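You operate a simulated robot arm through the tools that you are given. There is no shell and no other tool. Be economical: measure what you need, move in short steps, check, and stop when the job is done.

You are at the controls of a simulated robot arm. One attempt, no reset.

## Task
Push the banded carton to the lane end and add its route tag.
Fine: lift the red stop bar and drop it again; the route is on the packing card; the tag goes in the grey tray there. Where these are worked on the way, their far stop is far enough and under half their travel is too little: red stop bar.

Only the result counts: the job must be done as asked and must still hold three seconds after the hand-in. Knocking over, shifting, dropping, spilling or breaking anything else fails it.

## Robot
A 6-joint arm with a two-finger parallel gripper on a trunk, on a base that drives. Base frame: it is fixed to the floor where the robot stands at the start and does not move with it; the origin is under the middle of the robot, x ahead of it, y to its left, z up; the surface under the hand at the start is at about z = 86. Units: cm, rad, N and s.
With the tool pointing down near the work surface it reaches from about 36 to 88 cm from the robot's upright axis, wherever it stands. Its first joint turns from -2.007 to 2.007 rad. Places, roughly: band knob [50, -10, 90]; grey tray at the lane end [100, -30, 90]; mains rocker of the banding machine [50, 0, 90]; red stop bar [80, -10, 90]. Payload 3.43 kg.
The tool frame sits at the grasp point between the pads (the TCP): z along the fingers, y along the line on which they close. The tips reach 3.4 cm beyond it. Largest opening 12.8 cm; finger width 2.4, thickness 1.2; the body of the gripper, 4.8 by 13 cm, starts 9.6 cm behind the TCP.
Orientation is that of the tool frame in the base frame, as a unit quaternion [x, y, z, w]. With the fingers straight down and closing along the base's y, the tool's x points along the base's -x, its y along +y and its z along -z.

## Interface
- The arm moves only by the tool drive_tool. Its argument "rows" is a list of rows, each an object (a shift or turn left out is 0, a gripper value left out holds the last) with "delta_pos": the shift along the base's x, y, z in cm, a list of three; "dr": the turn, a rotation vector about the base's x, y, z in rad, a list of three; "grip": the gripper command, from -1 (fully open) to 1 (shut), values between in proportion. In form: [{"delta_pos": [dx, dy, dz], "dr": [wx, wy, wz], "grip": grip}, ...]. A call has 1 to 12 rows; each row is the pose to reach, as a shift and turn from the pose commanded when the call began. A row lasts 0.2 s, in which the tool goes at most 5 cm and 0.15 rad; a call with a longer step from one row to the next is refused whole, and so is a gripper value outside its range. Where a pose cannot be reached the arm comes as near as it can. A force on the tool above 90 N (or 10 N above the force at the start of the call, whichever is more), or a blocked arm, ends the call early, and 0.2 s more pass. Each finger travels about 10.8 cm/s and halts on what it meets, pressing with about 43 N; the grip force reading is that of the motor and also rises with nothing between the fingers. The clock runs only during rows and for 0.2 s after the last one: add rows that repeat a pose to give the fingers time. It gives the time, the measured TCP pose, the force on the tool (base axes), the opening and the grip force at its end, in the units of the frame above (readings bear some noise), with the torque about the TCP (base axes, N m) and any sound that the robot's microphone picked up.
- Cameras (640 x 400 px; columns grow to the right, rows downward): "scene" is now at [2.48, 20.72, 138.52]; the picture's right is [0.11, -0.99, 0.00], its down [-0.32, -0.04, -0.95] and it looks along [0.94, 0.11, -0.32] (base axes); focal length 274 px, centre (320, 200). "wrist" rides on the gripper at [7.6, -1.1, -16] in the tool frame; the picture's right is [0.15, 0.99, 0.00], its down [-0.88, 0.13, -0.46] and it looks along [-0.45, 0.07, 0.89] (tool axes); focal length 234 px, centre (320, 200). There is no depth. A picture from a camera that has moved, and an enlarged one, comes with that camera's place and axes in the base frame and with its lens.
- capture(camera): a new picture of that camera. No time passes.
- slide_trunk(by): slides the trunk up (or, below 0, down) by that many cm; the arm and the scene camera ride with it, the base frame stays. It gives what a move gives, with no picture.
- steer(legs): drives the robot by 1 to 6 legs, each [ahead, turn to the left] in cm and rad, along the robot's own axes; the way and the turn of a leg run together, so that a leg with both is an arc; at most 150 cm and 3.142 rad a leg. The arm and the cameras ride along, it lands a little off, and it stops where it bumps. It gives what a move gives.
- aim_head(pan, tilt): turns the head with the scene camera to pan (to the left, within 1.798 rad either way) and tilt (down, from -0.506 to 1.204), counted from straight ahead of the robot. It gives what a move gives.
- close_up(camera, box): a new picture of the part [left, top, right, bottom] of that camera's present view, enlarged. No time passes.
- finish_job(): hands the job in; it is judged then, once.

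Go step by step. Nothing tells you exact positions but the pictures and the camera data: compare them with the known pose of the tool, close in by small moves and look again before you grip or let go. The budget is 120 turns and 90 pictures, counting those below and the enlarged ones. Unless the task says otherwise, let go and move clear before handing in, and close with one line.

The tools are called after "Request:" by a JSON object that holds its "op" and its "data". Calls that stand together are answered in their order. drive_tool: Moves the arm, as the interface text tells. Its arguments: {"type":"object","properties":{"rows":{"type":"array","items":{"type":"object","properties":{"delta_pos":{"type":"array","items":{"type":"number"}},"dr":{"type":"array","items":{"type":"number"}},"grip":{"type":"number"}}}}},"required":["rows"]} The other tools are called the same way: slide_trunk (by) slides the trunk up or down; steer (legs) drives the base; aim_head (pan, tilt) turns the head that bears the scene camera; capture (camera) takes a picture; close_up (camera, box) takes an enlarged picture of a part of a camera's view; finish_job () hands the job in.

At the start:

```text
time_s: 0.0
ee_pos: [50.29, 16.82, 100.08]
ee_rot: [0.001, 1.0, 0.0, -0.001]
wrist_force: [0.7, -0.6, -0.3]
moment: [-0.02, 0.01, 0.04]
width: 12.83
grip_force: 0.1
trunk travel left (down, up): [-62.5, 16.5]
robot x, y, heading: [0.38, 0.36, -0.0]
head pan, tilt: [0.112, 0.326]
```

scene: 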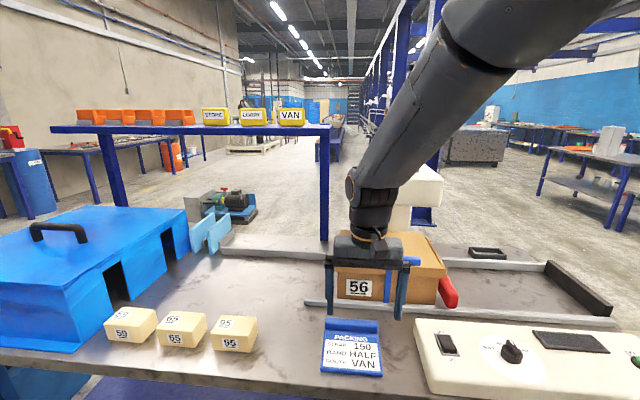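
wrist: 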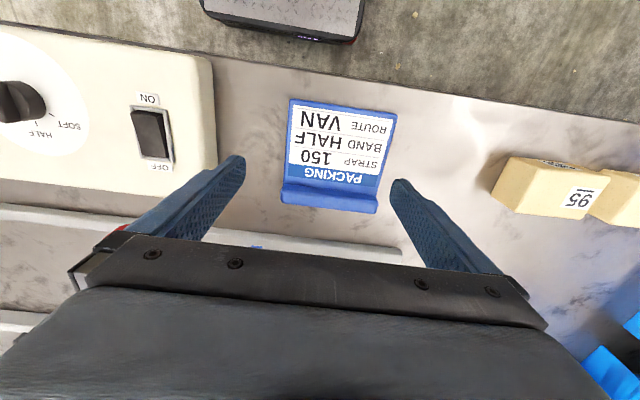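

I see the card (ROUTE VAN), a carton in the lane by a red stop bar, and tag boxes on a rack behind. I'll take close looks before moving.

Request:
{"op": "close_up", "data": {"camera": "scene", "box": [300, 160, 640, 380]}}

Request:
{"op": "close_up", "data": {"camera": "scene", "box": [50, 80, 350, 270]}}

Request:
{"op": "close_up", "data": {"camera": "scene", "box": [300, 300, 400, 380]}}

```text
1.82 times, centred on (470, 270) of scene
camera zoom: at [2.48, 20.72, 138.52], right [0.11, -0.99, 0.0], down [-0.32, -0.04, -0.95], along [0.94, 0.11, -0.32], focal length 498 px, centre (47, 73)
```

zoom: 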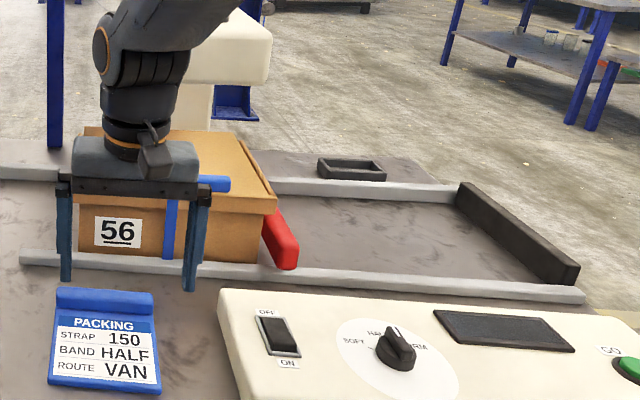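

```text
2.11 times, centred on (200, 175) of scene
camera zoom: at [2.48, 20.72, 138.52], right [0.11, -0.99, 0.0], down [-0.32, -0.04, -0.95], along [0.94, 0.11, -0.32], focal length 576 px, centre (573, 253)
```

zoom: 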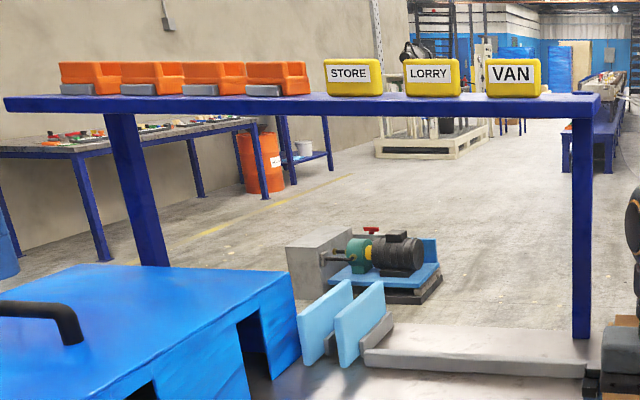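

```text
5.00 times, centred on (350, 340) of scene
camera zoom: at [2.48, 20.72, 138.52], right [0.11, -0.99, 0.0], down [-0.32, -0.04, -0.95], along [0.94, 0.11, -0.32], focal length 1369 px, centre (170, -500)
```

zoom: 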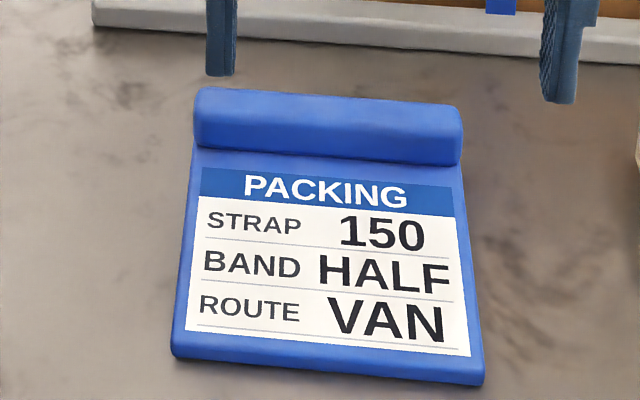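

The carton wears a blue band already; the bar stands to its right, the tray beyond the back rail. I'll raise the arm and move it aside for a free view.

Request:
{"op": "drive_tool", "data": {"rows": [{"delta_pos": [0, 0, 5]}, {"delta_pos": [0, 0, 10]}, {"delta_pos": [0, 4, 13]}, {"delta_pos": [0, 8, 15]}, {"delta_pos": [0, 12.5, 15]}, {"delta_pos": [0, 17, 15]}, {"delta_pos": [-2, 21, 15]}, {"delta_pos": [-4, 25, 15]}, {"delta_pos": [-6, 29, 15]}, {"delta_pos": [-8, 33, 15]}]}}

Request:
{"op": "aim_head", "data": {"pan": -0.3, "tilt": 0.45}}

Request:
{"op": "capture", "data": {"camera": "scene"}}

```text
time_s: 2.2
ee_pos: [42.36, 49.86, 114.9]
ee_rot: [-0.001, 1.0, 0.0, 0.0]
wrist_force: [-0.2, 0.4, 1.1]
moment: [0.05, 0.02, -0.01]
width: 12.8
grip_force: 0.2
trunk travel left (down, up): [-62.5, 16.5]
robot x, y, heading: [0.04, 0.28, 0.0]
head pan, tilt: [0.112, 0.326]
```

```text
time_s: 3.1
ee_pos: [42.27, 49.78, 115.0]
ee_rot: [0.0, 1.0, 0.0, -0.001]
wrist_force: [0.9, 0.3, -0.5]
moment: [0.01, 0.01, 0.05]
width: 12.81
grip_force: 0.1
trunk travel left (down, up): [-62.5, 16.5]
robot x, y, heading: [0.25, -0.31, 0.002]
head pan, tilt: [-0.3, 0.45]
```

```text
84 pictures are left
camera scene: at [1.99, 16.98, 137.37], right [-0.29, -0.96, 0.0], down [-0.42, 0.13, -0.9], along [0.86, -0.27, -0.43], focal length 274 px, centre (320, 200)
```

scene: 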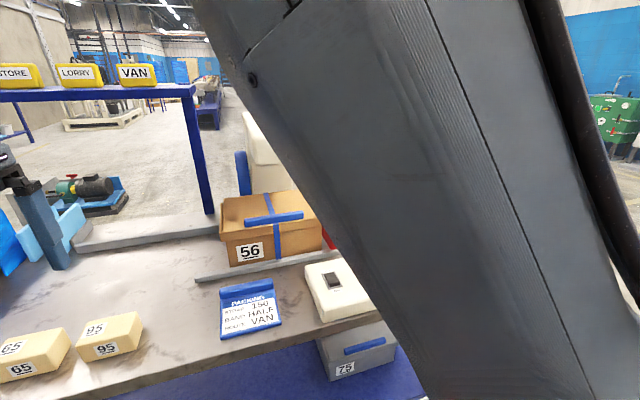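

The arm blocks the head's view here; I'll use the wrist camera over the lane instead.

Request:
{"op": "drive_tool", "data": {"rows": [{"delta_pos": [0, -5, 2]}, {"delta_pos": [0, -10, 4]}, {"delta_pos": [0, -15, 6]}, {"delta_pos": [0, -19.5, 8]}, {"delta_pos": [0, -24, 10]}, {"delta_pos": [0, -28.5, 12]}, {"delta_pos": [0, -33, 14]}, {"delta_pos": [0, -38, 15]}, {"delta_pos": [0, -43, 15]}, {"delta_pos": [0, -48, 15]}, {"delta_pos": [0, -53, 15]}, {"delta_pos": [0, -58, 15]}]}}

Request:
{"op": "capture", "data": {"camera": "wrist"}}

Request:
{"op": "capture", "data": {"camera": "scene"}}

```text
refused: row 1 steps farther than a row can; nothing moved
```

```text
83 pictures are left
camera wrist: at [34.78, 48.68, 130.82], right [-0.15, 0.99, 0.0], down [0.88, 0.13, 0.46], along [0.45, 0.07, -0.89], focal length 234 px, centre (320, 200)
```

wrist: 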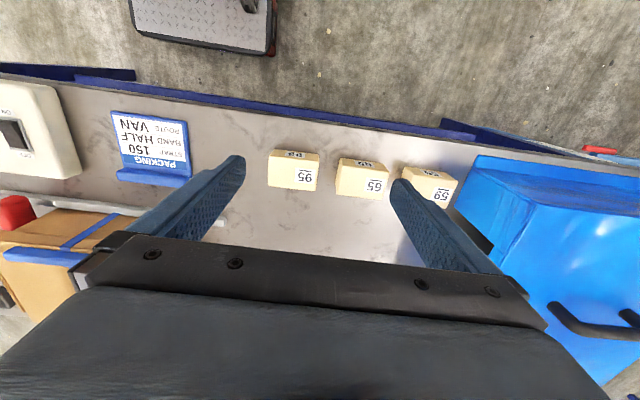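

```text
82 pictures are left
camera scene: at [1.99, 16.98, 137.37], right [-0.29, -0.96, 0.0], down [-0.42, 0.13, -0.9], along [0.86, -0.27, -0.43], focal length 274 px, centre (320, 200)
```

scene: 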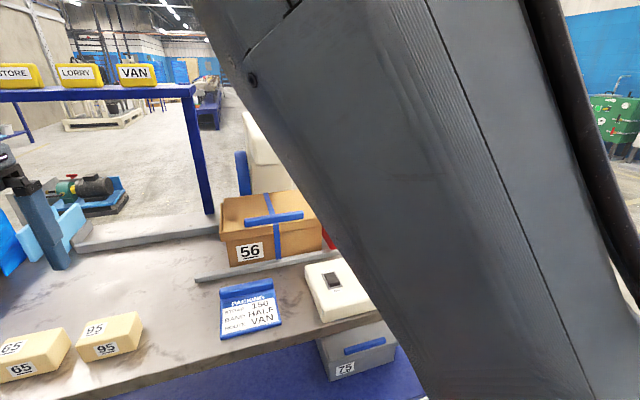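

Request:
{"op": "drive_tool", "data": {"rows": [{"delta_pos": [0, -4.5, 1.5]}, {"delta_pos": [0, -9, 3]}, {"delta_pos": [0, -13.5, 5]}, {"delta_pos": [0, -18, 7]}, {"delta_pos": [0, -22.5, 9]}, {"delta_pos": [0, -27, 11]}, {"delta_pos": [0, -31.5, 13]}, {"delta_pos": [0, -36, 15]}, {"delta_pos": [0, -41, 15]}, {"delta_pos": [0, -46, 15]}, {"delta_pos": [0, -51, 15]}, {"delta_pos": [0, -55, 15]}]}}

Request:
{"op": "drive_tool", "data": {"rows": [{"delta_pos": [0, -5, 0]}, {"delta_pos": [0, -10, 0]}, {"delta_pos": [0, -15, 0]}]}}

Request:
{"op": "capture", "data": {"camera": "wrist"}}

```text
time_s: 5.7
ee_pos: [42.04, -5.01, 129.96]
ee_rot: [-0.001, 1.0, 0.0, -0.001]
wrist_force: [-0.8, -0.4, 0.0]
moment: [-0.04, -0.02, -0.01]
width: 12.81
grip_force: 0.0
trunk travel left (down, up): [-62.5, 16.5]
robot x, y, heading: [-0.26, 0.15, 0.001]
head pan, tilt: [-0.3, 0.45]
```

```text
time_s: 6.5
ee_pos: [42.19, -20.25, 129.86]
ee_rot: [-0.001, 1.0, 0.0, 0.0]
wrist_force: [-1.4, 1.8, 0.2]
moment: [-0.05, -0.02, -0.01]
width: 12.83
grip_force: 0.0
trunk travel left (down, up): [-62.5, 16.5]
robot x, y, heading: [-0.06, 0.3, 0.003]
head pan, tilt: [-0.3, 0.45]
```

```text
81 pictures are left
camera wrist: at [34.57, -21.37, 145.73], right [-0.15, 0.99, 0.0], down [0.88, 0.13, 0.46], along [0.45, 0.07, -0.89], focal length 234 px, centre (320, 200)
```

wrist: 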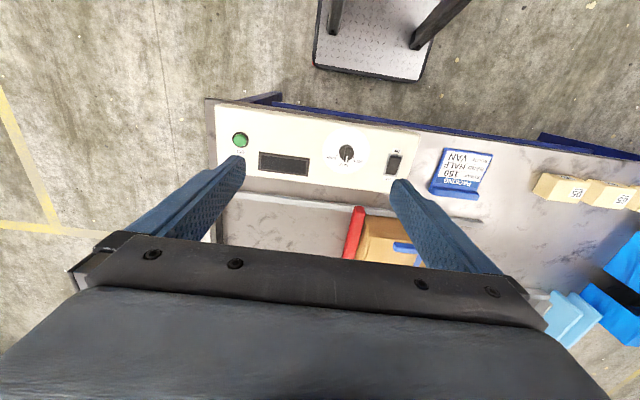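

Request:
{"op": "capture", "data": {"camera": "scene"}}

```text
80 pictures are left
camera scene: at [1.96, 17.01, 137.36], right [-0.3, -0.96, 0.0], down [-0.42, 0.13, -0.9], along [0.86, -0.27, -0.43], focal length 274 px, centre (320, 200)
```

scene: 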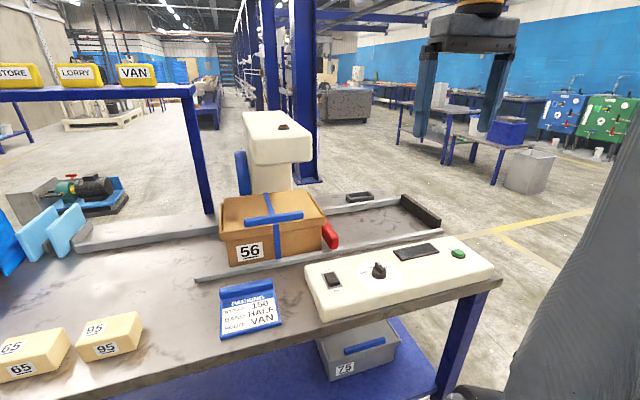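

Now a clear overview. I'll enlarge the lane.

Request:
{"op": "close_up", "data": {"camera": "scene", "box": [190, 160, 460, 300]}}

Request:
{"op": "close_up", "data": {"camera": "scene", "box": [300, 170, 450, 265]}}

Request:
{"op": "close_up", "data": {"camera": "scene", "box": [0, 50, 220, 180]}}

```text
2.37 times, centred on (325, 230) of scene
camera zoom: at [1.96, 17.01, 137.36], right [-0.3, -0.96, 0.0], down [-0.42, 0.13, -0.9], along [0.86, -0.27, -0.43], focal length 649 px, centre (308, 129)
```

zoom: 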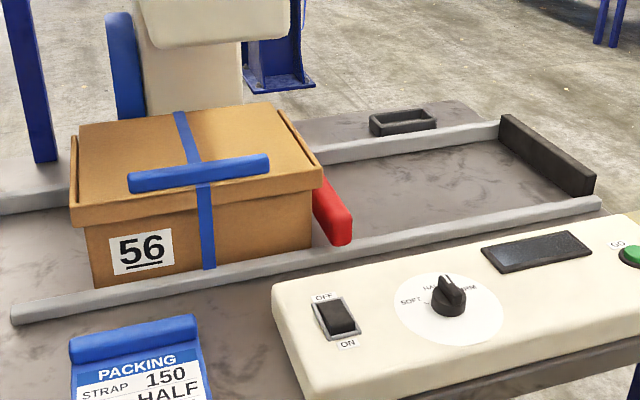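

```text
4.21 times, centred on (375, 218) of scene
camera zoom: at [1.96, 17.01, 137.36], right [-0.3, -0.96, 0.0], down [-0.42, 0.13, -0.9], along [0.86, -0.27, -0.43], focal length 1153 px, centre (88, 126)
```

zoom: 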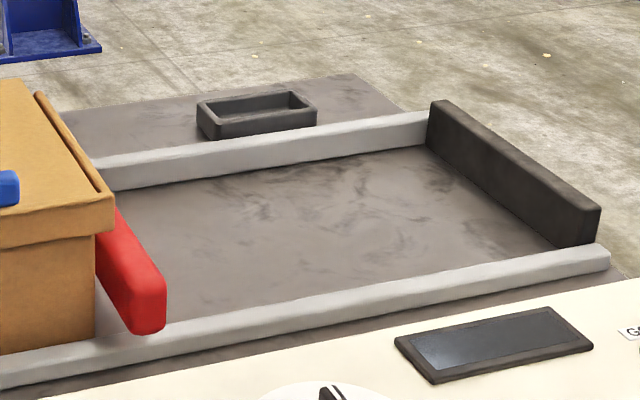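

```text
2.91 times, centred on (110, 115) of scene
camera zoom: at [1.96, 17.01, 137.36], right [-0.3, -0.96, 0.0], down [-0.42, 0.13, -0.9], along [0.86, -0.27, -0.43], focal length 796 px, centre (931, 447)
```

zoom: 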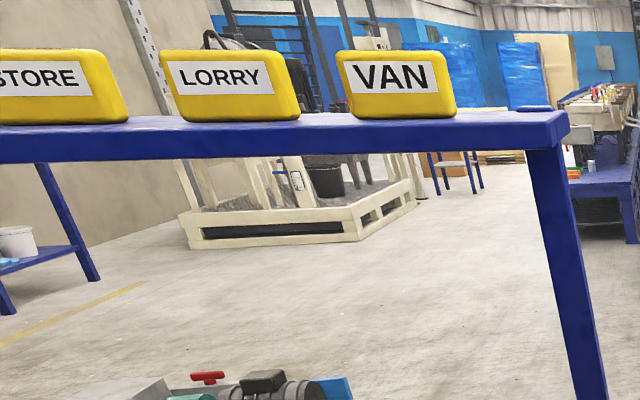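

The lane runs x≈70–93, the carton sits at y≈−4…23, the bar at y≈−8 and the end stop at y≈−46. I'll look at the bar from above with the wrist camera.

Request:
{"op": "drive_tool", "data": {"rows": [{"delta_pos": [4, 1, -2]}, {"delta_pos": [8, 2, -4]}, {"delta_pos": [12, 2, -6]}, {"delta_pos": [16, 2, -8]}, {"delta_pos": [20, 2, -10]}, {"delta_pos": [24, 2, -12]}]}}

Request:
{"op": "capture", "data": {"camera": "wrist"}}

```text
time_s: 7.9
ee_pos: [66.35, -18.09, 117.87]
ee_rot: [0.0, 1.0, 0.001, 0.001]
wrist_force: [-0.5, 0.5, 0.5]
moment: [-0.03, -0.07, -0.01]
width: 12.79
grip_force: 0.0
trunk travel left (down, up): [-62.5, 16.5]
robot x, y, heading: [-0.13, 0.28, 0.005]
head pan, tilt: [-0.3, 0.45]
```

```text
76 pictures are left
camera wrist: at [58.79, -19.23, 133.79], right [-0.15, 0.99, 0.0], down [0.88, 0.13, 0.46], along [0.45, 0.07, -0.89], focal length 234 px, centre (320, 200)
```

wrist: 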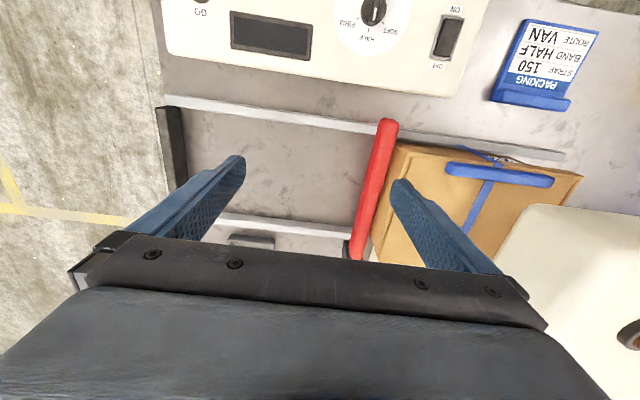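

The bar runs across the lane to a dark post behind the rear rail, likely a hinge. I'll look at that end.

Request:
{"op": "drive_tool", "data": {"rows": [{"delta_pos": [3, -2, 2]}, {"delta_pos": [6, -4, 4]}, {"delta_pos": [9, -6, 6]}, {"delta_pos": [12, -8, 7]}]}}

Request:
{"op": "close_up", "data": {"camera": "wrist", "box": [220, 60, 640, 320]}}

Request:
{"op": "close_up", "data": {"camera": "scene", "box": [220, 80, 380, 260]}}

```text
time_s: 8.9
ee_pos: [75.65, -24.66, 123.5]
ee_rot: [0.0, 1.0, 0.001, -0.003]
wrist_force: [0.4, -0.1, -1.3]
moment: [0.06, 0.11, 0.0]
width: 12.82
grip_force: 0.1
out of reach, approached as far as the arm can: row 4
trunk travel left (down, up): [-62.5, 16.5]
robot x, y, heading: [-0.07, -0.25, -0.001]
head pan, tilt: [-0.3, 0.45]
```

```text
1.52 times, centred on (430, 190) of wrist
camera zoom: at [68.15, -25.9, 139.46], right [-0.15, 0.99, 0.0], down [0.88, 0.13, 0.45], along [0.45, 0.07, -0.89], focal length 357 px, centre (152, 215)
```

zoom: 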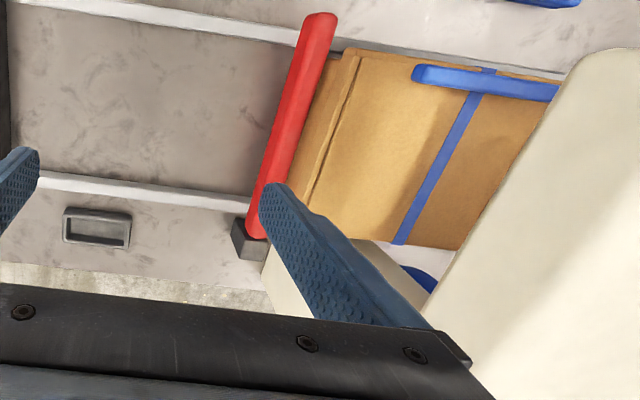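

```text
2.22 times, centred on (300, 170) of scene
camera zoom: at [2.08, 16.91, 137.38], right [-0.3, -0.96, 0.0], down [-0.42, 0.13, -0.9], along [0.86, -0.27, -0.44], focal length 608 px, centre (364, 267)
```

zoom: 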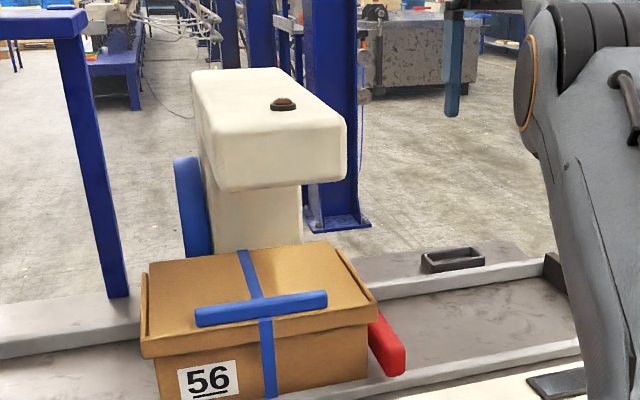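

Geometry so far: bar hinged at about (95,−7,91), tip at x≈64; machine head occupies x>66, y −1…14, z 116–123. I'll pre-position in front of the bar tip with the tool tilted forward, half-open.

Request:
{"op": "drive_tool", "data": {"rows": [{"delta_pos": [-4, 1, 0], "grip": -0.1}, {"delta_pos": [-8, 2, 0], "grip": -0.1}, {"delta_pos": [-12, 4, 0], "grip": -0.1}, {"delta_pos": [-16, 6, -1]}, {"delta_pos": [-20, 8, -3], "dr": [0, -0.14, 0]}, {"delta_pos": [-22, 10, -5], "dr": [0, -0.28, 0]}, {"delta_pos": [-22, 12, -8], "dr": [0, -0.42, 0]}, {"delta_pos": [-22, 14, -11], "dr": [0, -0.56, 0]}, {"delta_pos": [-22, 16, -14], "dr": [0, -0.7, 0]}, {"delta_pos": [-22, 17.5, -17], "dr": [0, -0.7, 0]}, {"delta_pos": [-22, 17.5, -20], "dr": [0, -0.7, 0]}]}}

Request:
{"op": "capture", "data": {"camera": "wrist"}}

Request:
{"op": "capture", "data": {"camera": "scene"}}

```text
time_s: 11.3
ee_pos: [53.38, -7.06, 103.68]
ee_rot: [0.0, 0.94, -0.001, 0.342]
wrist_force: [-0.2, 0.9, 0.9]
moment: [-0.03, -0.01, 0.04]
width: 7.04
grip_force: 0.2
trunk travel left (down, up): [-62.5, 16.5]
robot x, y, heading: [-0.04, 0.28, -0.003]
head pan, tilt: [-0.3, 0.45]
```

```text
73 pictures are left
camera wrist: at [37.28, -8.28, 110.94], right [-0.11, 0.99, -0.1], down [0.38, 0.13, 0.92], along [0.92, 0.07, -0.39], focal length 234 px, centre (320, 200)
```

wrist: 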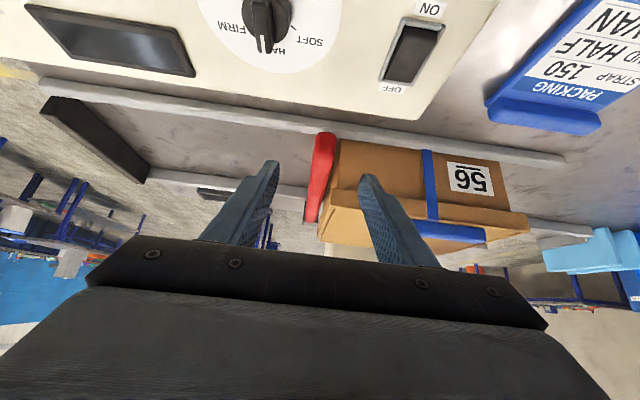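

```text
72 pictures are left
camera scene: at [1.95, 16.97, 137.37], right [-0.3, -0.96, 0.0], down [-0.42, 0.13, -0.9], along [0.86, -0.27, -0.43], focal length 274 px, centre (320, 200)
```

scene: 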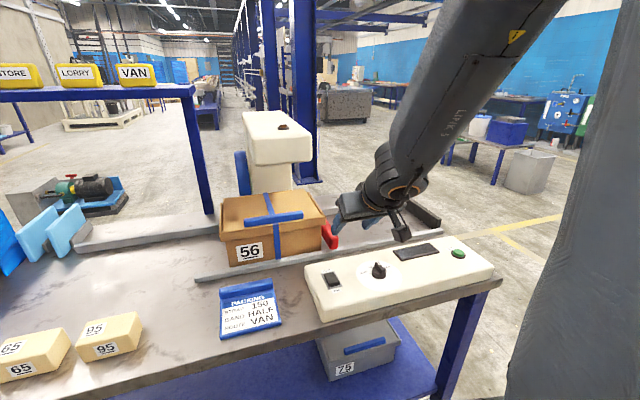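

Request:
{"op": "close_up", "data": {"camera": "wrist", "box": [260, 100, 400, 240]}}

```text
2.86 times, centred on (330, 170) of wrist
camera zoom: at [37.28, -8.28, 110.94], right [-0.11, 0.99, -0.1], down [0.38, 0.13, 0.92], along [0.92, 0.07, -0.39], focal length 669 px, centre (291, 286)
```

zoom: 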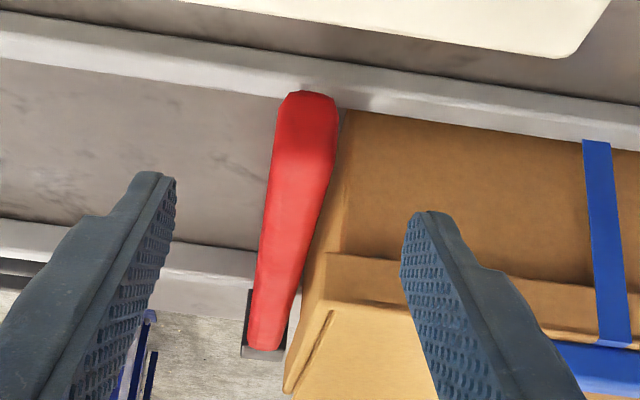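

Bar tip spans y≈−7.8…−4.8, z≈88–91.6, x≈65.4. Approaching along the tool axis.

Request:
{"op": "drive_tool", "data": {"rows": [{"delta_pos": [2.5, 0.3, -3]}, {"delta_pos": [5, 0.6, -6]}, {"delta_pos": [7.5, 0.75, -9]}, {"delta_pos": [8.5, 0.75, -10]}]}}

Request:
{"op": "capture", "data": {"camera": "wrist"}}

Request:
{"op": "close_up", "data": {"camera": "scene", "box": [280, 180, 460, 290]}}

```text
time_s: 12.3
ee_pos: [62.04, -6.4, 93.72]
ee_rot: [0.0, 0.939, 0.0, 0.343]
wrist_force: [0.2, 0.6, 0.1]
moment: [0.05, 0.0, -0.04]
width: 7.05
grip_force: 0.0
trunk travel left (down, up): [-62.5, 16.5]
robot x, y, heading: [0.04, 0.38, 0.005]
head pan, tilt: [-0.3, 0.45]
```

```text
70 pictures are left
camera wrist: at [45.92, -7.52, 100.98], right [-0.11, 0.99, -0.09], down [0.38, 0.13, 0.92], along [0.92, 0.07, -0.39], focal length 234 px, centre (320, 200)
```

wrist: 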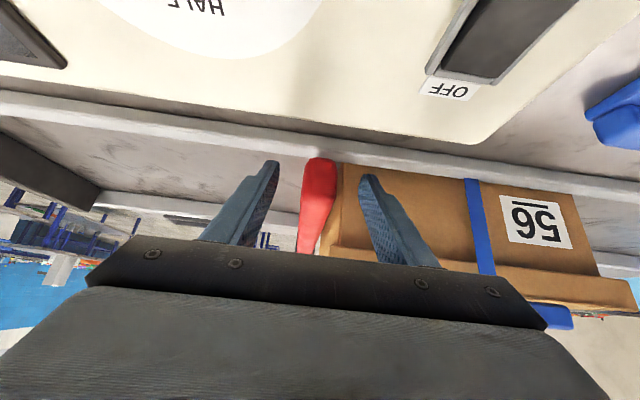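

```text
3.56 times, centred on (370, 235) of scene
camera zoom: at [1.95, 16.96, 137.37], right [-0.3, -0.96, 0.0], down [-0.42, 0.13, -0.9], along [0.86, -0.27, -0.44], focal length 973 px, centre (142, 76)
```

zoom: 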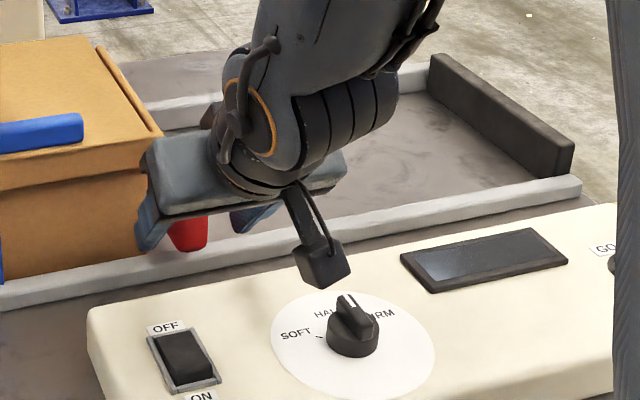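

Aligned in y. I'll move in the last bit and close on the tip.

Request:
{"op": "drive_tool", "data": {"rows": [{"delta_pos": [1.2, 0, -1]}, {"delta_pos": [2.3, 0, -2]}, {"delta_pos": [2.3, 0, -2]}, {"delta_pos": [2.3, 0, -2], "grip": 0.5}, {"delta_pos": [2.3, 0, -2], "grip": 1}, {"delta_pos": [2.3, 0, -2], "grip": 1}, {"delta_pos": [2.3, 0, -2], "grip": 1}]}}

Request:
{"op": "capture", "data": {"camera": "wrist"}}

Request:
{"op": "close_up", "data": {"camera": "scene", "box": [280, 180, 460, 290]}}

```text
time_s: 13.9
ee_pos: [64.29, -6.33, 91.92]
ee_rot: [-0.001, 0.94, 0.0, 0.342]
wrist_force: [0.5, 2.9, 0.4]
moment: [0.91, -0.19, 1.48]
width: 2.96
grip_force: 44.9
trunk travel left (down, up): [-62.5, 16.5]
robot x, y, heading: [-0.19, 0.58, 0.006]
head pan, tilt: [-0.3, 0.45]
```

```text
68 pictures are left
camera wrist: at [48.25, -7.52, 99.01], right [-0.11, 0.99, -0.1], down [0.38, 0.13, 0.92], along [0.92, 0.07, -0.39], focal length 234 px, centre (320, 200)
```

wrist: 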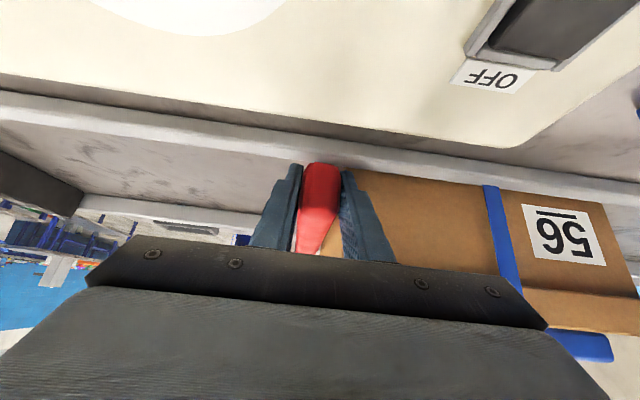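

```text
3.56 times, centred on (370, 235) of scene
camera zoom: at [1.99, 16.97, 137.37], right [-0.3, -0.96, 0.0], down [-0.42, 0.13, -0.9], along [0.86, -0.27, -0.44], focal length 973 px, centre (142, 76)
```

zoom: 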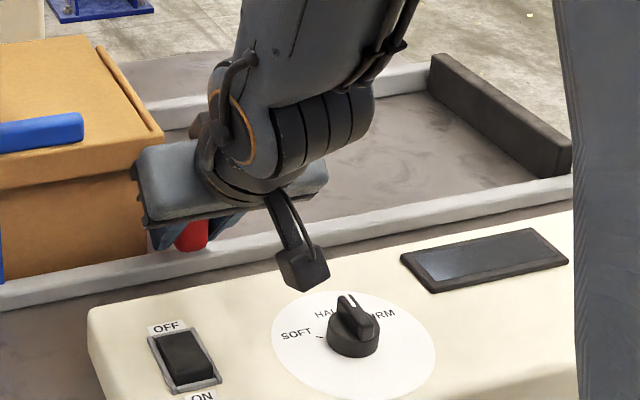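

Gripped (2.96 cm). Lifting along the assumed hinge arc by a small amount.

Request:
{"op": "drive_tool", "data": {"rows": [{"delta_pos": [0.1, 0, 2], "grip": 1}, {"delta_pos": [0.3, 0, 4], "grip": 1}, {"delta_pos": [0.7, 0, 6], "grip": 1}, {"delta_pos": [1.1, 0, 8], "grip": 1}]}}

Request:
{"op": "capture", "data": {"camera": "scene"}}

Request:
{"op": "capture", "data": {"camera": "wrist"}}

```text
time_s: 14.9
ee_pos: [65.53, -6.36, 99.86]
ee_rot: [-0.001, 0.939, 0.0, 0.343]
wrist_force: [10.7, -0.3, -11.9]
moment: [0.62, 1.67, 1.93]
width: 3.0
grip_force: 44.8
trunk travel left (down, up): [-62.5, 16.5]
robot x, y, heading: [-0.2, 0.4, -0.002]
head pan, tilt: [-0.3, 0.45]
```

```text
66 pictures are left
camera scene: at [2.09, 16.95, 137.37], right [-0.3, -0.96, 0.0], down [-0.42, 0.13, -0.9], along [0.86, -0.27, -0.44], focal length 274 px, centre (320, 200)
```

scene: 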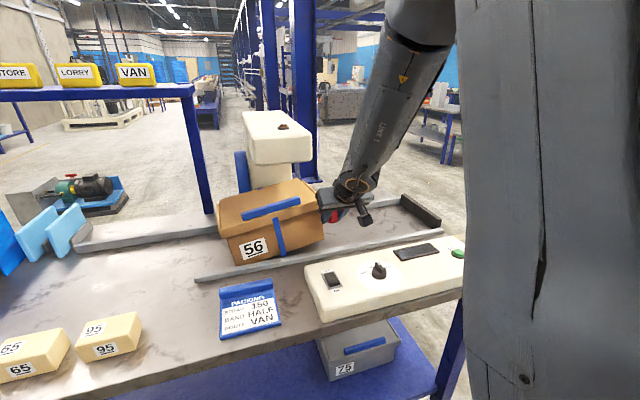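

```text
65 pictures are left
camera wrist: at [49.46, -7.51, 107.05], right [-0.11, 0.99, -0.1], down [0.38, 0.13, 0.92], along [0.92, 0.07, -0.39], focal length 234 px, centre (320, 200)
```

wrist: 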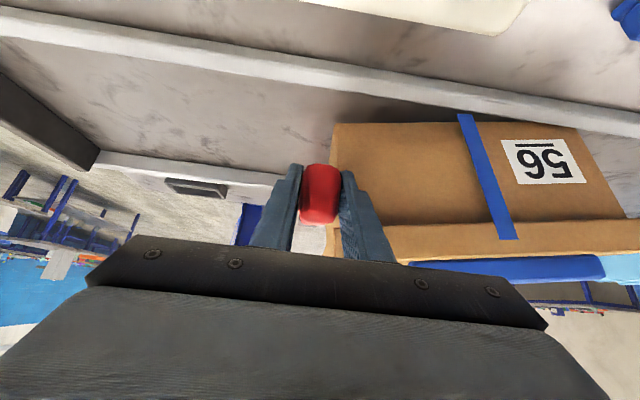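

The carton is being lifted with the bar (the lid overhangs it). Lowering back along the same arc.

Request:
{"op": "drive_tool", "data": {"rows": [{"delta_pos": [-0.4, 0, -2], "grip": 1}, {"delta_pos": [-0.8, 0, -4], "grip": 1}, {"delta_pos": [-1.0, 0, -6], "grip": 1}, {"delta_pos": [-1.1, 0, -7.8], "grip": 1}, {"delta_pos": [-1.1, 0, -7.8], "grip": 1}]}}

Request:
{"op": "capture", "data": {"camera": "scene"}}

Request:
{"op": "close_up", "data": {"camera": "wrist", "box": [220, 80, 480, 260]}}

```text
time_s: 16.1
ee_pos: [64.32, -6.45, 91.99]
ee_rot: [0.0, 0.939, -0.001, 0.343]
wrist_force: [8.2, 8.8, 4.4]
moment: [1.19, -1.38, 1.09]
width: 3.0
grip_force: 45.0
trunk travel left (down, up): [-62.5, 16.5]
robot x, y, heading: [-0.19, 0.21, 0.0]
head pan, tilt: [-0.3, 0.45]
```

```text
64 pictures are left
camera scene: at [2.0, 17.01, 137.36], right [-0.3, -0.96, 0.0], down [-0.42, 0.13, -0.9], along [0.86, -0.27, -0.44], focal length 274 px, centre (320, 200)
```

scene: 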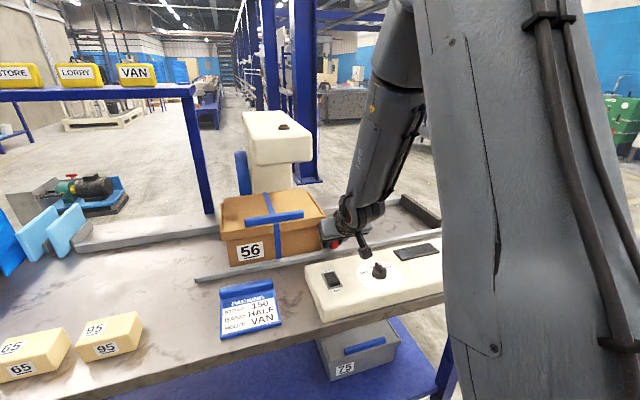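

```text
2.22 times, centred on (350, 170) of wrist
camera zoom: at [48.25, -7.51, 99.23], right [-0.11, 0.99, -0.1], down [0.38, 0.13, 0.92], along [0.92, 0.07, -0.39], focal length 520 px, centre (253, 267)
```

zoom: 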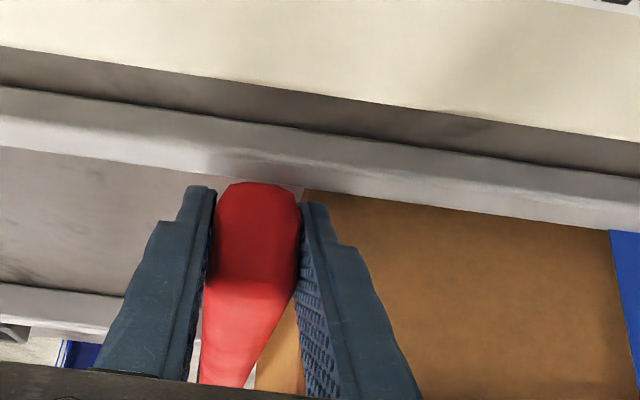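

Carton is back down. I'll release, back off, and nudge the carton ~2 cm towards +y with closed fingertips above the bar, to free it.

Request:
{"op": "drive_tool", "data": {"rows": [{"grip": 0.3}, {"grip": -0.1}, {"grip": -0.1}, {"delta_pos": [-2, 0, 2.4], "grip": -0.1}, {"delta_pos": [-4, 0, 4.8], "grip": -0.1}, {"delta_pos": [-6, -1, 7.2], "grip": 1}, {"delta_pos": [-4, -3, 9], "grip": 1}, {"delta_pos": [0, -4, 8], "grip": 1}, {"delta_pos": [4, -4, 6.5], "grip": 1}, {"delta_pos": [7, -4, 5], "grip": 1}, {"delta_pos": [7, -4, 5], "grip": 1}]}}

Request:
{"op": "close_up", "data": {"camera": "wrist", "box": [180, 60, 540, 280]}}

Request:
{"op": "close_up", "data": {"camera": "scene", "box": [190, 90, 450, 270]}}

```text
time_s: 18.5
ee_pos: [71.35, -10.48, 97.14]
ee_rot: [0.0, 0.94, 0.001, 0.342]
wrist_force: [0.4, 0.1, -0.2]
moment: [-0.01, -0.02, 0.01]
width: 0.0
grip_force: 33.1
trunk travel left (down, up): [-62.5, 16.5]
robot x, y, heading: [-0.05, 0.33, -0.002]
head pan, tilt: [-0.3, 0.45]
```

```text
1.78 times, centred on (360, 170) of wrist
camera zoom: at [55.26, -11.55, 104.29], right [-0.11, 0.99, -0.09], down [0.38, 0.13, 0.92], along [0.92, 0.07, -0.39], focal length 416 px, centre (249, 253)
```

zoom: 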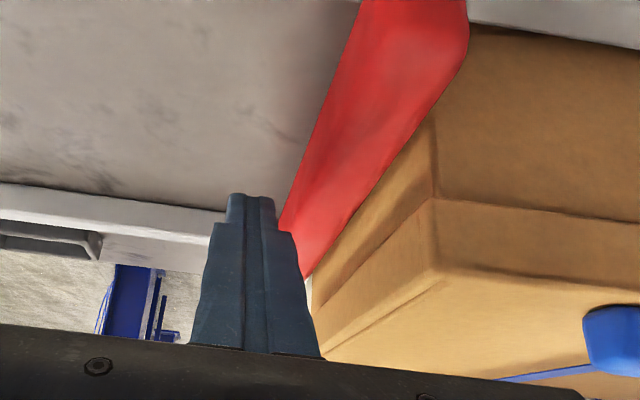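

```text
2.22 times, centred on (320, 180) of scene
camera zoom: at [1.98, 16.96, 137.37], right [-0.3, -0.96, 0.0], down [-0.42, 0.13, -0.9], along [0.86, -0.27, -0.44], focal length 608 px, centre (320, 244)
```

zoom: 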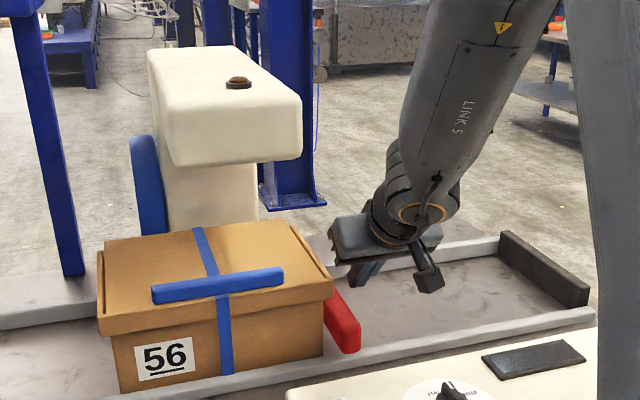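

Lid edge is at y≈−4, overhanging the box; so it was the finger that caught the lid. Nudging the lid +y by ~2 cm.

Request:
{"op": "drive_tool", "data": {"rows": [{"delta_pos": [0, 2.5, 0], "grip": 1}, {"delta_pos": [0, 4.5, 0], "grip": 1}, {"delta_pos": [0, 5.5, 0], "grip": 1}, {"delta_pos": [0, 6.5, 0], "grip": 1}, {"delta_pos": [0, 7.5, 0], "grip": 1}]}}

Request:
{"op": "close_up", "data": {"camera": "scene", "box": [190, 90, 450, 270]}}

```text
time_s: 19.1
ee_pos: [71.25, -8.65, 97.16]
ee_rot: [0.014, 0.94, -0.013, 0.342]
wrist_force: [8.2, -21.7, -2.4]
moment: [-0.68, -0.23, -0.29]
width: 0.0
grip_force: 32.5
trunk travel left (down, up): [-62.5, 16.5]
robot x, y, heading: [-0.46, -0.13, -0.017]
head pan, tilt: [-0.3, 0.45]
stopped in row 3: the force on the tool passed its limit at 105 N (the readings are from after the stop); the commanded pose is now the measured one
```

```text
2.22 times, centred on (320, 180) of scene
camera zoom: at [2.36, 16.75, 137.39], right [-0.31, -0.95, 0.0], down [-0.41, 0.14, -0.9], along [0.86, -0.28, -0.44], focal length 608 px, centre (320, 244)
```

zoom: 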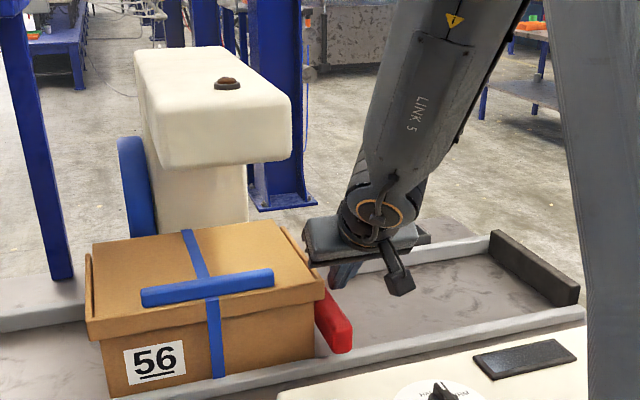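

I most likely hit the bar's side (bar top is higher than I took it). Back off and raise 2.5 cm, then look.

Request:
{"op": "drive_tool", "data": {"rows": [{"delta_pos": [0, -2, 0], "grip": 1}, {"delta_pos": [0, -2, 2], "grip": 1}, {"delta_pos": [0, -2, 2.3], "grip": 1}]}}

Request:
{"op": "close_up", "data": {"camera": "wrist", "box": [180, 60, 540, 280]}}

```text
time_s: 19.9
ee_pos: [71.36, -10.32, 99.48]
ee_rot: [0.012, 0.94, -0.012, 0.342]
wrist_force: [0.9, 0.0, 0.1]
moment: [-0.02, 0.04, -0.01]
width: 0.0
grip_force: 33.2
trunk travel left (down, up): [-62.5, 16.5]
robot x, y, heading: [0.0, 0.1, -0.009]
head pan, tilt: [-0.3, 0.45]
```

```text
1.78 times, centred on (360, 170) of wrist
camera zoom: at [55.12, -10.86, 106.81], right [-0.08, 0.99, -0.11], down [0.39, 0.13, 0.91], along [0.92, 0.03, -0.39], focal length 416 px, centre (249, 253)
```

zoom: 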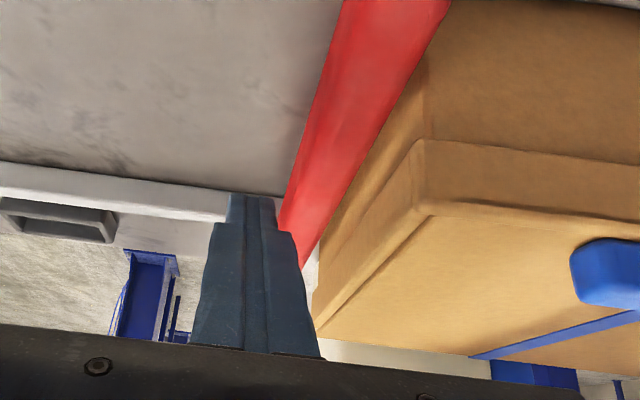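

Request:
{"op": "drive_tool", "data": {"rows": [{"delta_pos": [0, 1.5, 0], "grip": 1}, {"delta_pos": [0, 2.7, 0], "grip": 1}, {"delta_pos": [0, 3.7, 0], "grip": 1}, {"delta_pos": [0, 4.7, 0], "grip": 1}, {"delta_pos": [0, 5.5, 0], "grip": 1}]}}

Request:
{"op": "close_up", "data": {"camera": "wrist", "box": [180, 60, 540, 280]}}

```text
time_s: 21.1
ee_pos: [71.33, -4.63, 99.38]
ee_rot: [0.013, 0.94, -0.011, 0.342]
wrist_force: [0.7, -1.0, 1.5]
moment: [0.02, 0.0, 0.01]
width: 0.0
grip_force: 32.7
trunk travel left (down, up): [-62.5, 16.5]
robot x, y, heading: [-0.18, 0.08, -0.014]
head pan, tilt: [-0.3, 0.45]
```

```text
1.78 times, centred on (360, 170) of wrist
camera zoom: at [55.17, -5.32, 106.76], right [-0.08, 0.99, -0.11], down [0.39, 0.13, 0.91], along [0.92, 0.03, -0.39], focal length 416 px, centre (249, 253)
```

zoom: 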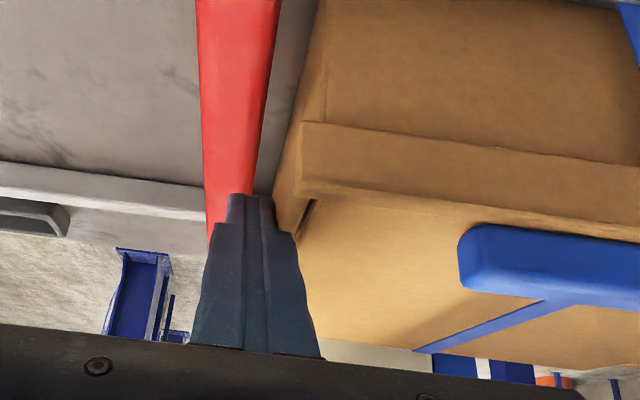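

A gap has opened. A further 1.5 cm for comfort.

Request:
{"op": "drive_tool", "data": {"rows": [{"delta_pos": [0, 0.8, 0], "grip": 1}, {"delta_pos": [0, 1.7, 0], "grip": 1}, {"delta_pos": [0, 0, 0], "grip": 1}, {"delta_pos": [-3, -2, 4], "grip": 1}, {"delta_pos": [-7, -2, 7], "grip": 1}, {"delta_pos": [-11, -2, 8], "grip": 0.1}, {"delta_pos": [-15, -2, 7], "grip": -0.1}, {"delta_pos": [-15, -2, 5], "grip": -0.1}]}}

Request:
{"op": "close_up", "data": {"camera": "wrist", "box": [180, 60, 540, 280]}}

```text
refused: row 4 steps farther than a row can; nothing moved
```

```text
1.78 times, centred on (360, 170) of wrist
camera zoom: at [55.17, -5.32, 106.76], right [-0.08, 0.99, -0.11], down [0.39, 0.13, 0.91], along [0.92, 0.03, -0.39], focal length 416 px, centre (249, 253)
```

zoom: 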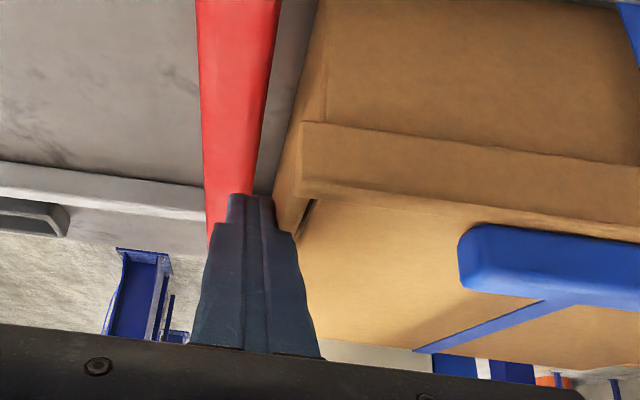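

Request:
{"op": "drive_tool", "data": {"rows": [{"delta_pos": [0, 0.8, 0], "grip": 1}, {"delta_pos": [0, 1.7, 0], "grip": 1}, {"delta_pos": [0, 0, 0], "grip": 1}, {"delta_pos": [-2, -2, 3], "grip": 1}, {"delta_pos": [-5, -2, 5], "grip": 1}, {"delta_pos": [-9, -2, 7], "grip": 1}, {"delta_pos": [-13, -2, 7], "grip": 0.1}, {"delta_pos": [-16, -2, 5], "grip": -0.1}, {"delta_pos": [-16, -2, 4], "grip": -0.1}]}}

Request:
{"op": "close_up", "data": {"camera": "wrist", "box": [180, 60, 540, 280]}}

```text
time_s: 23.1
ee_pos: [55.17, -6.73, 103.55]
ee_rot: [0.012, 0.94, -0.012, 0.341]
wrist_force: [-0.3, 0.7, 0.4]
moment: [-0.02, 0.01, -0.03]
width: 7.05
grip_force: 0.1
trunk travel left (down, up): [-62.5, 16.5]
robot x, y, heading: [-0.04, 0.34, -0.014]
head pan, tilt: [-0.3, 0.45]
```

```text
1.78 times, centred on (360, 170) of wrist
camera zoom: at [39.06, -7.41, 110.86], right [-0.08, 0.99, -0.11], down [0.39, 0.13, 0.91], along [0.92, 0.03, -0.39], focal length 416 px, centre (249, 253)
```

zoom: 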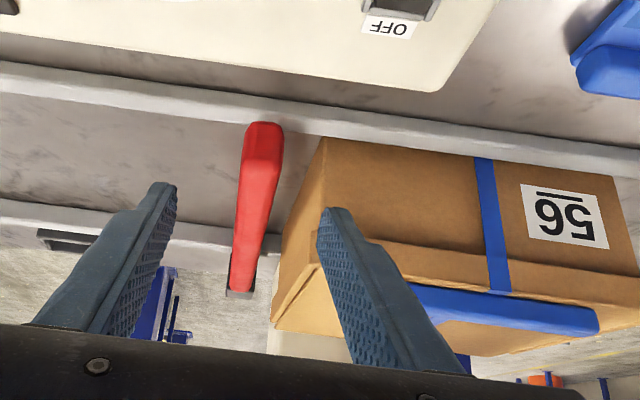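

Clear gap of ~3 cm now. Re-gripping the tip, a bit deeper.

Request:
{"op": "drive_tool", "data": {"rows": [{"delta_pos": [2.7, 0.1, -2.9], "grip": -0.1}, {"delta_pos": [5.4, 0.2, -5.8], "grip": -0.1}, {"delta_pos": [8.1, 0.2, -8.7], "grip": -0.1}, {"delta_pos": [10.5, 0.2, -11.4], "grip": -0.1}, {"delta_pos": [10.5, 0.2, -11.4], "grip": 0.5}, {"delta_pos": [10.5, 0.2, -11.4], "grip": 1}, {"delta_pos": [10.5, 0.2, -11.4], "grip": 1}]}}

Request:
{"op": "drive_tool", "data": {"rows": [{"delta_pos": [0.1, 0, 2], "grip": 1}, {"delta_pos": [0.3, 0, 4], "grip": 1}, {"delta_pos": [0.7, 0, 6], "grip": 1}]}}

Request:
{"op": "capture", "data": {"camera": "scene"}}

```text
time_s: 24.7
ee_pos: [65.79, -6.39, 92.13]
ee_rot: [0.009, 0.94, -0.01, 0.341]
wrist_force: [1.9, 44.0, -2.9]
moment: [1.95, 0.28, 3.06]
width: 3.18
grip_force: 44.9
trunk travel left (down, up): [-62.5, 16.5]
robot x, y, heading: [0.27, 0.03, -0.007]
head pan, tilt: [-0.3, 0.45]
```

```text
time_s: 25.5
ee_pos: [66.53, -6.43, 98.17]
ee_rot: [0.011, 0.94, -0.011, 0.342]
wrist_force: [-1.3, 39.0, -9.0]
moment: [1.57, 1.81, 2.72]
width: 3.2
grip_force: 45.0
trunk travel left (down, up): [-62.5, 16.5]
robot x, y, heading: [0.44, 0.51, -0.011]
head pan, tilt: [-0.3, 0.45]
```

```text
55 pictures are left
camera scene: at [2.21, 17.15, 137.35], right [-0.31, -0.95, 0.0], down [-0.41, 0.13, -0.9], along [0.86, -0.28, -0.44], focal length 274 px, centre (320, 200)
```

scene: 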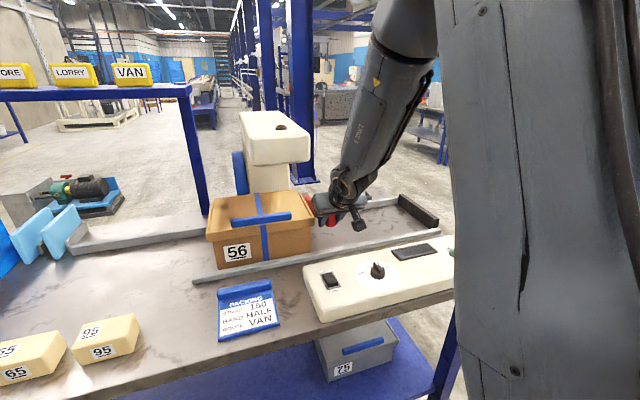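

Carton stays put; the bar lifts freely. Continue, easing sideways +y 0.4.

Request:
{"op": "drive_tool", "data": {"rows": [{"delta_pos": [0.7, 0.4, 2], "grip": 1}, {"delta_pos": [1.6, 0.5, 4], "grip": 1}, {"delta_pos": [2.6, 0.5, 6], "grip": 1}, {"delta_pos": [2.6, 0.5, 6], "grip": 1}]}}

Request:
{"op": "close_up", "data": {"camera": "scene", "box": [200, 100, 460, 270]}}

Request:
{"op": "capture", "data": {"camera": "wrist"}}

```text
time_s: 26.5
ee_pos: [69.44, -6.26, 104.68]
ee_rot: [0.014, 0.938, -0.012, 0.347]
wrist_force: [-6.5, -31.2, 12.7]
moment: [1.4, -1.86, 1.94]
width: 3.2
grip_force: 45.0
out of reach, approached as far as the arm can: row 2, 3
trunk travel left (down, up): [-62.5, 16.5]
robot x, y, heading: [0.12, 0.21, -0.016]
head pan, tilt: [-0.3, 0.45]
```

```text
2.35 times, centred on (330, 185) of scene
camera zoom: at [2.21, 16.77, 137.4], right [-0.31, -0.95, 0.0], down [-0.41, 0.14, -0.9], along [0.86, -0.28, -0.43], focal length 644 px, centre (296, 235)
```

zoom: 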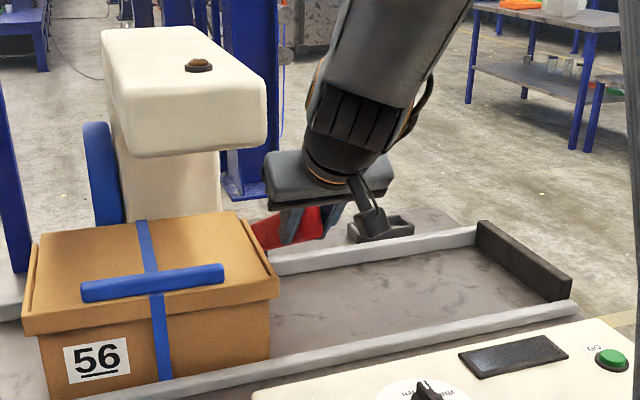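

```text
53 pictures are left
camera wrist: at [53.09, -6.8, 111.72], right [-0.08, 0.99, -0.11], down [0.38, 0.13, 0.92], along [0.92, 0.03, -0.38], focal length 234 px, centre (320, 200)
```

wrist: 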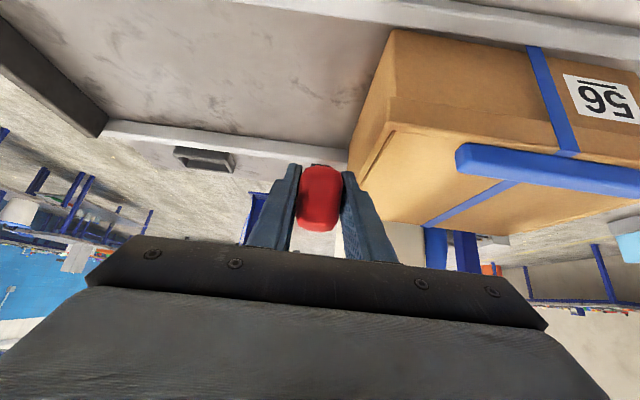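

Bar is up ~25°. I'll test whether it holds by itself by easing the grip (keeping the fingers around it).

Request:
{"op": "drive_tool", "data": {"rows": [{"grip": 0.4}, {"grip": 0.3}, {"grip": 0.3}]}}

Request:
{"op": "capture", "data": {"camera": "wrist"}}

```text
time_s: 27.3
ee_pos: [68.93, -6.11, 104.12]
ee_rot: [0.011, 0.94, -0.011, 0.341]
wrist_force: [-0.6, 0.5, -0.2]
moment: [-0.01, 0.0, 0.02]
width: 4.49
grip_force: 0.0
trunk travel left (down, up): [-62.5, 16.5]
robot x, y, heading: [0.3, 0.45, -0.012]
head pan, tilt: [-0.3, 0.45]
```

```text
52 pictures are left
camera wrist: at [52.93, -6.67, 111.4], right [-0.08, 0.99, -0.11], down [0.39, 0.13, 0.91], along [0.92, 0.03, -0.39], focal length 234 px, centre (320, 200)
```

wrist: 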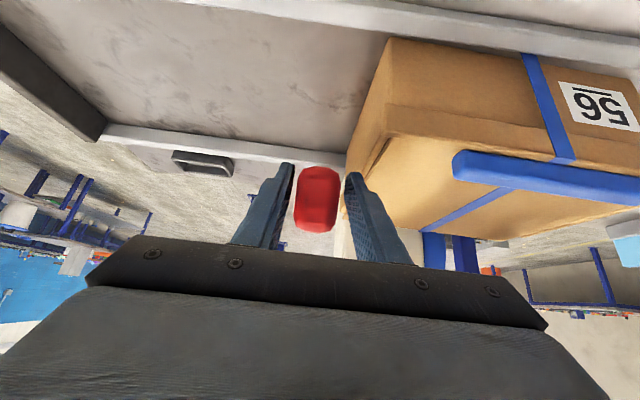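

The bar holds by its own friction. I'll withdraw, close the fingers, yaw so the arm stays clear of the machine head, and come under the bar from the right to push it up from below.

Request:
{"op": "drive_tool", "data": {"rows": [{"delta_pos": [-2, 0, 3], "grip": 0.3}, {"delta_pos": [-4, 0, 6], "grip": 0.3}, {"delta_pos": [-5, -3, 8], "grip": 1}, {"delta_pos": [-5, -7, 8], "grip": 1}, {"delta_pos": [-4, -10, 6], "dr": [0, 0, 0.12], "grip": 1}, {"delta_pos": [-1, -11, 3], "dr": [0, 0, 0.25], "grip": 1}, {"delta_pos": [2, -11, 0], "dr": [0, 0, 0.37], "grip": 1}, {"delta_pos": [4, -11, -3], "dr": [0, 0, 0.5], "grip": 1}, {"delta_pos": [5, -11, -7], "dr": [0, 0, 0.5], "grip": 1}]}}

Request:
{"op": "capture", "data": {"camera": "wrist"}}

Request:
{"op": "close_up", "data": {"camera": "scene", "box": [200, 100, 460, 270]}}

```text
time_s: 29.3
ee_pos: [74.0, -17.01, 97.09]
ee_rot: [-0.223, 0.913, 0.074, 0.334]
wrist_force: [-0.3, -0.2, 0.3]
moment: [-0.01, -0.02, -0.02]
width: 0.0
grip_force: 33.5
trunk travel left (down, up): [-62.5, 16.5]
robot x, y, heading: [-0.14, 0.53, -0.013]
head pan, tilt: [-0.3, 0.45]
```

```text
51 pictures are left
camera wrist: at [60.14, -25.2, 104.43], right [-0.55, 0.83, -0.11], down [0.27, 0.3, 0.91], along [0.79, 0.47, -0.39], focal length 234 px, centre (320, 200)
```

wrist: 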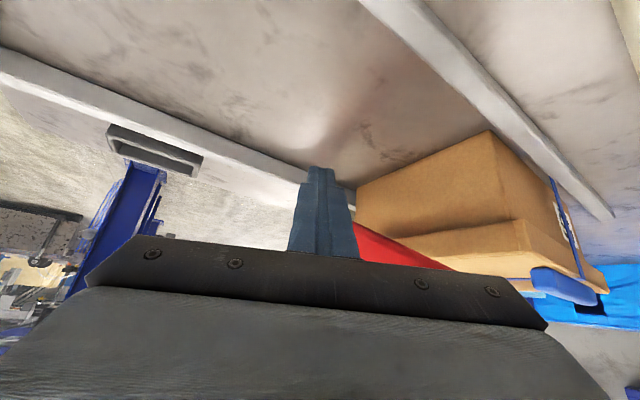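

```text
2.35 times, centred on (330, 185) of scene
camera zoom: at [2.18, 16.96, 137.37], right [-0.31, -0.95, 0.0], down [-0.41, 0.13, -0.9], along [0.86, -0.28, -0.43], focal length 644 px, centre (296, 235)
```

zoom: 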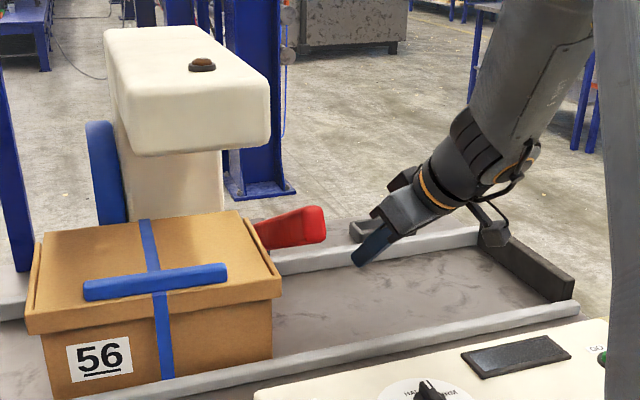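

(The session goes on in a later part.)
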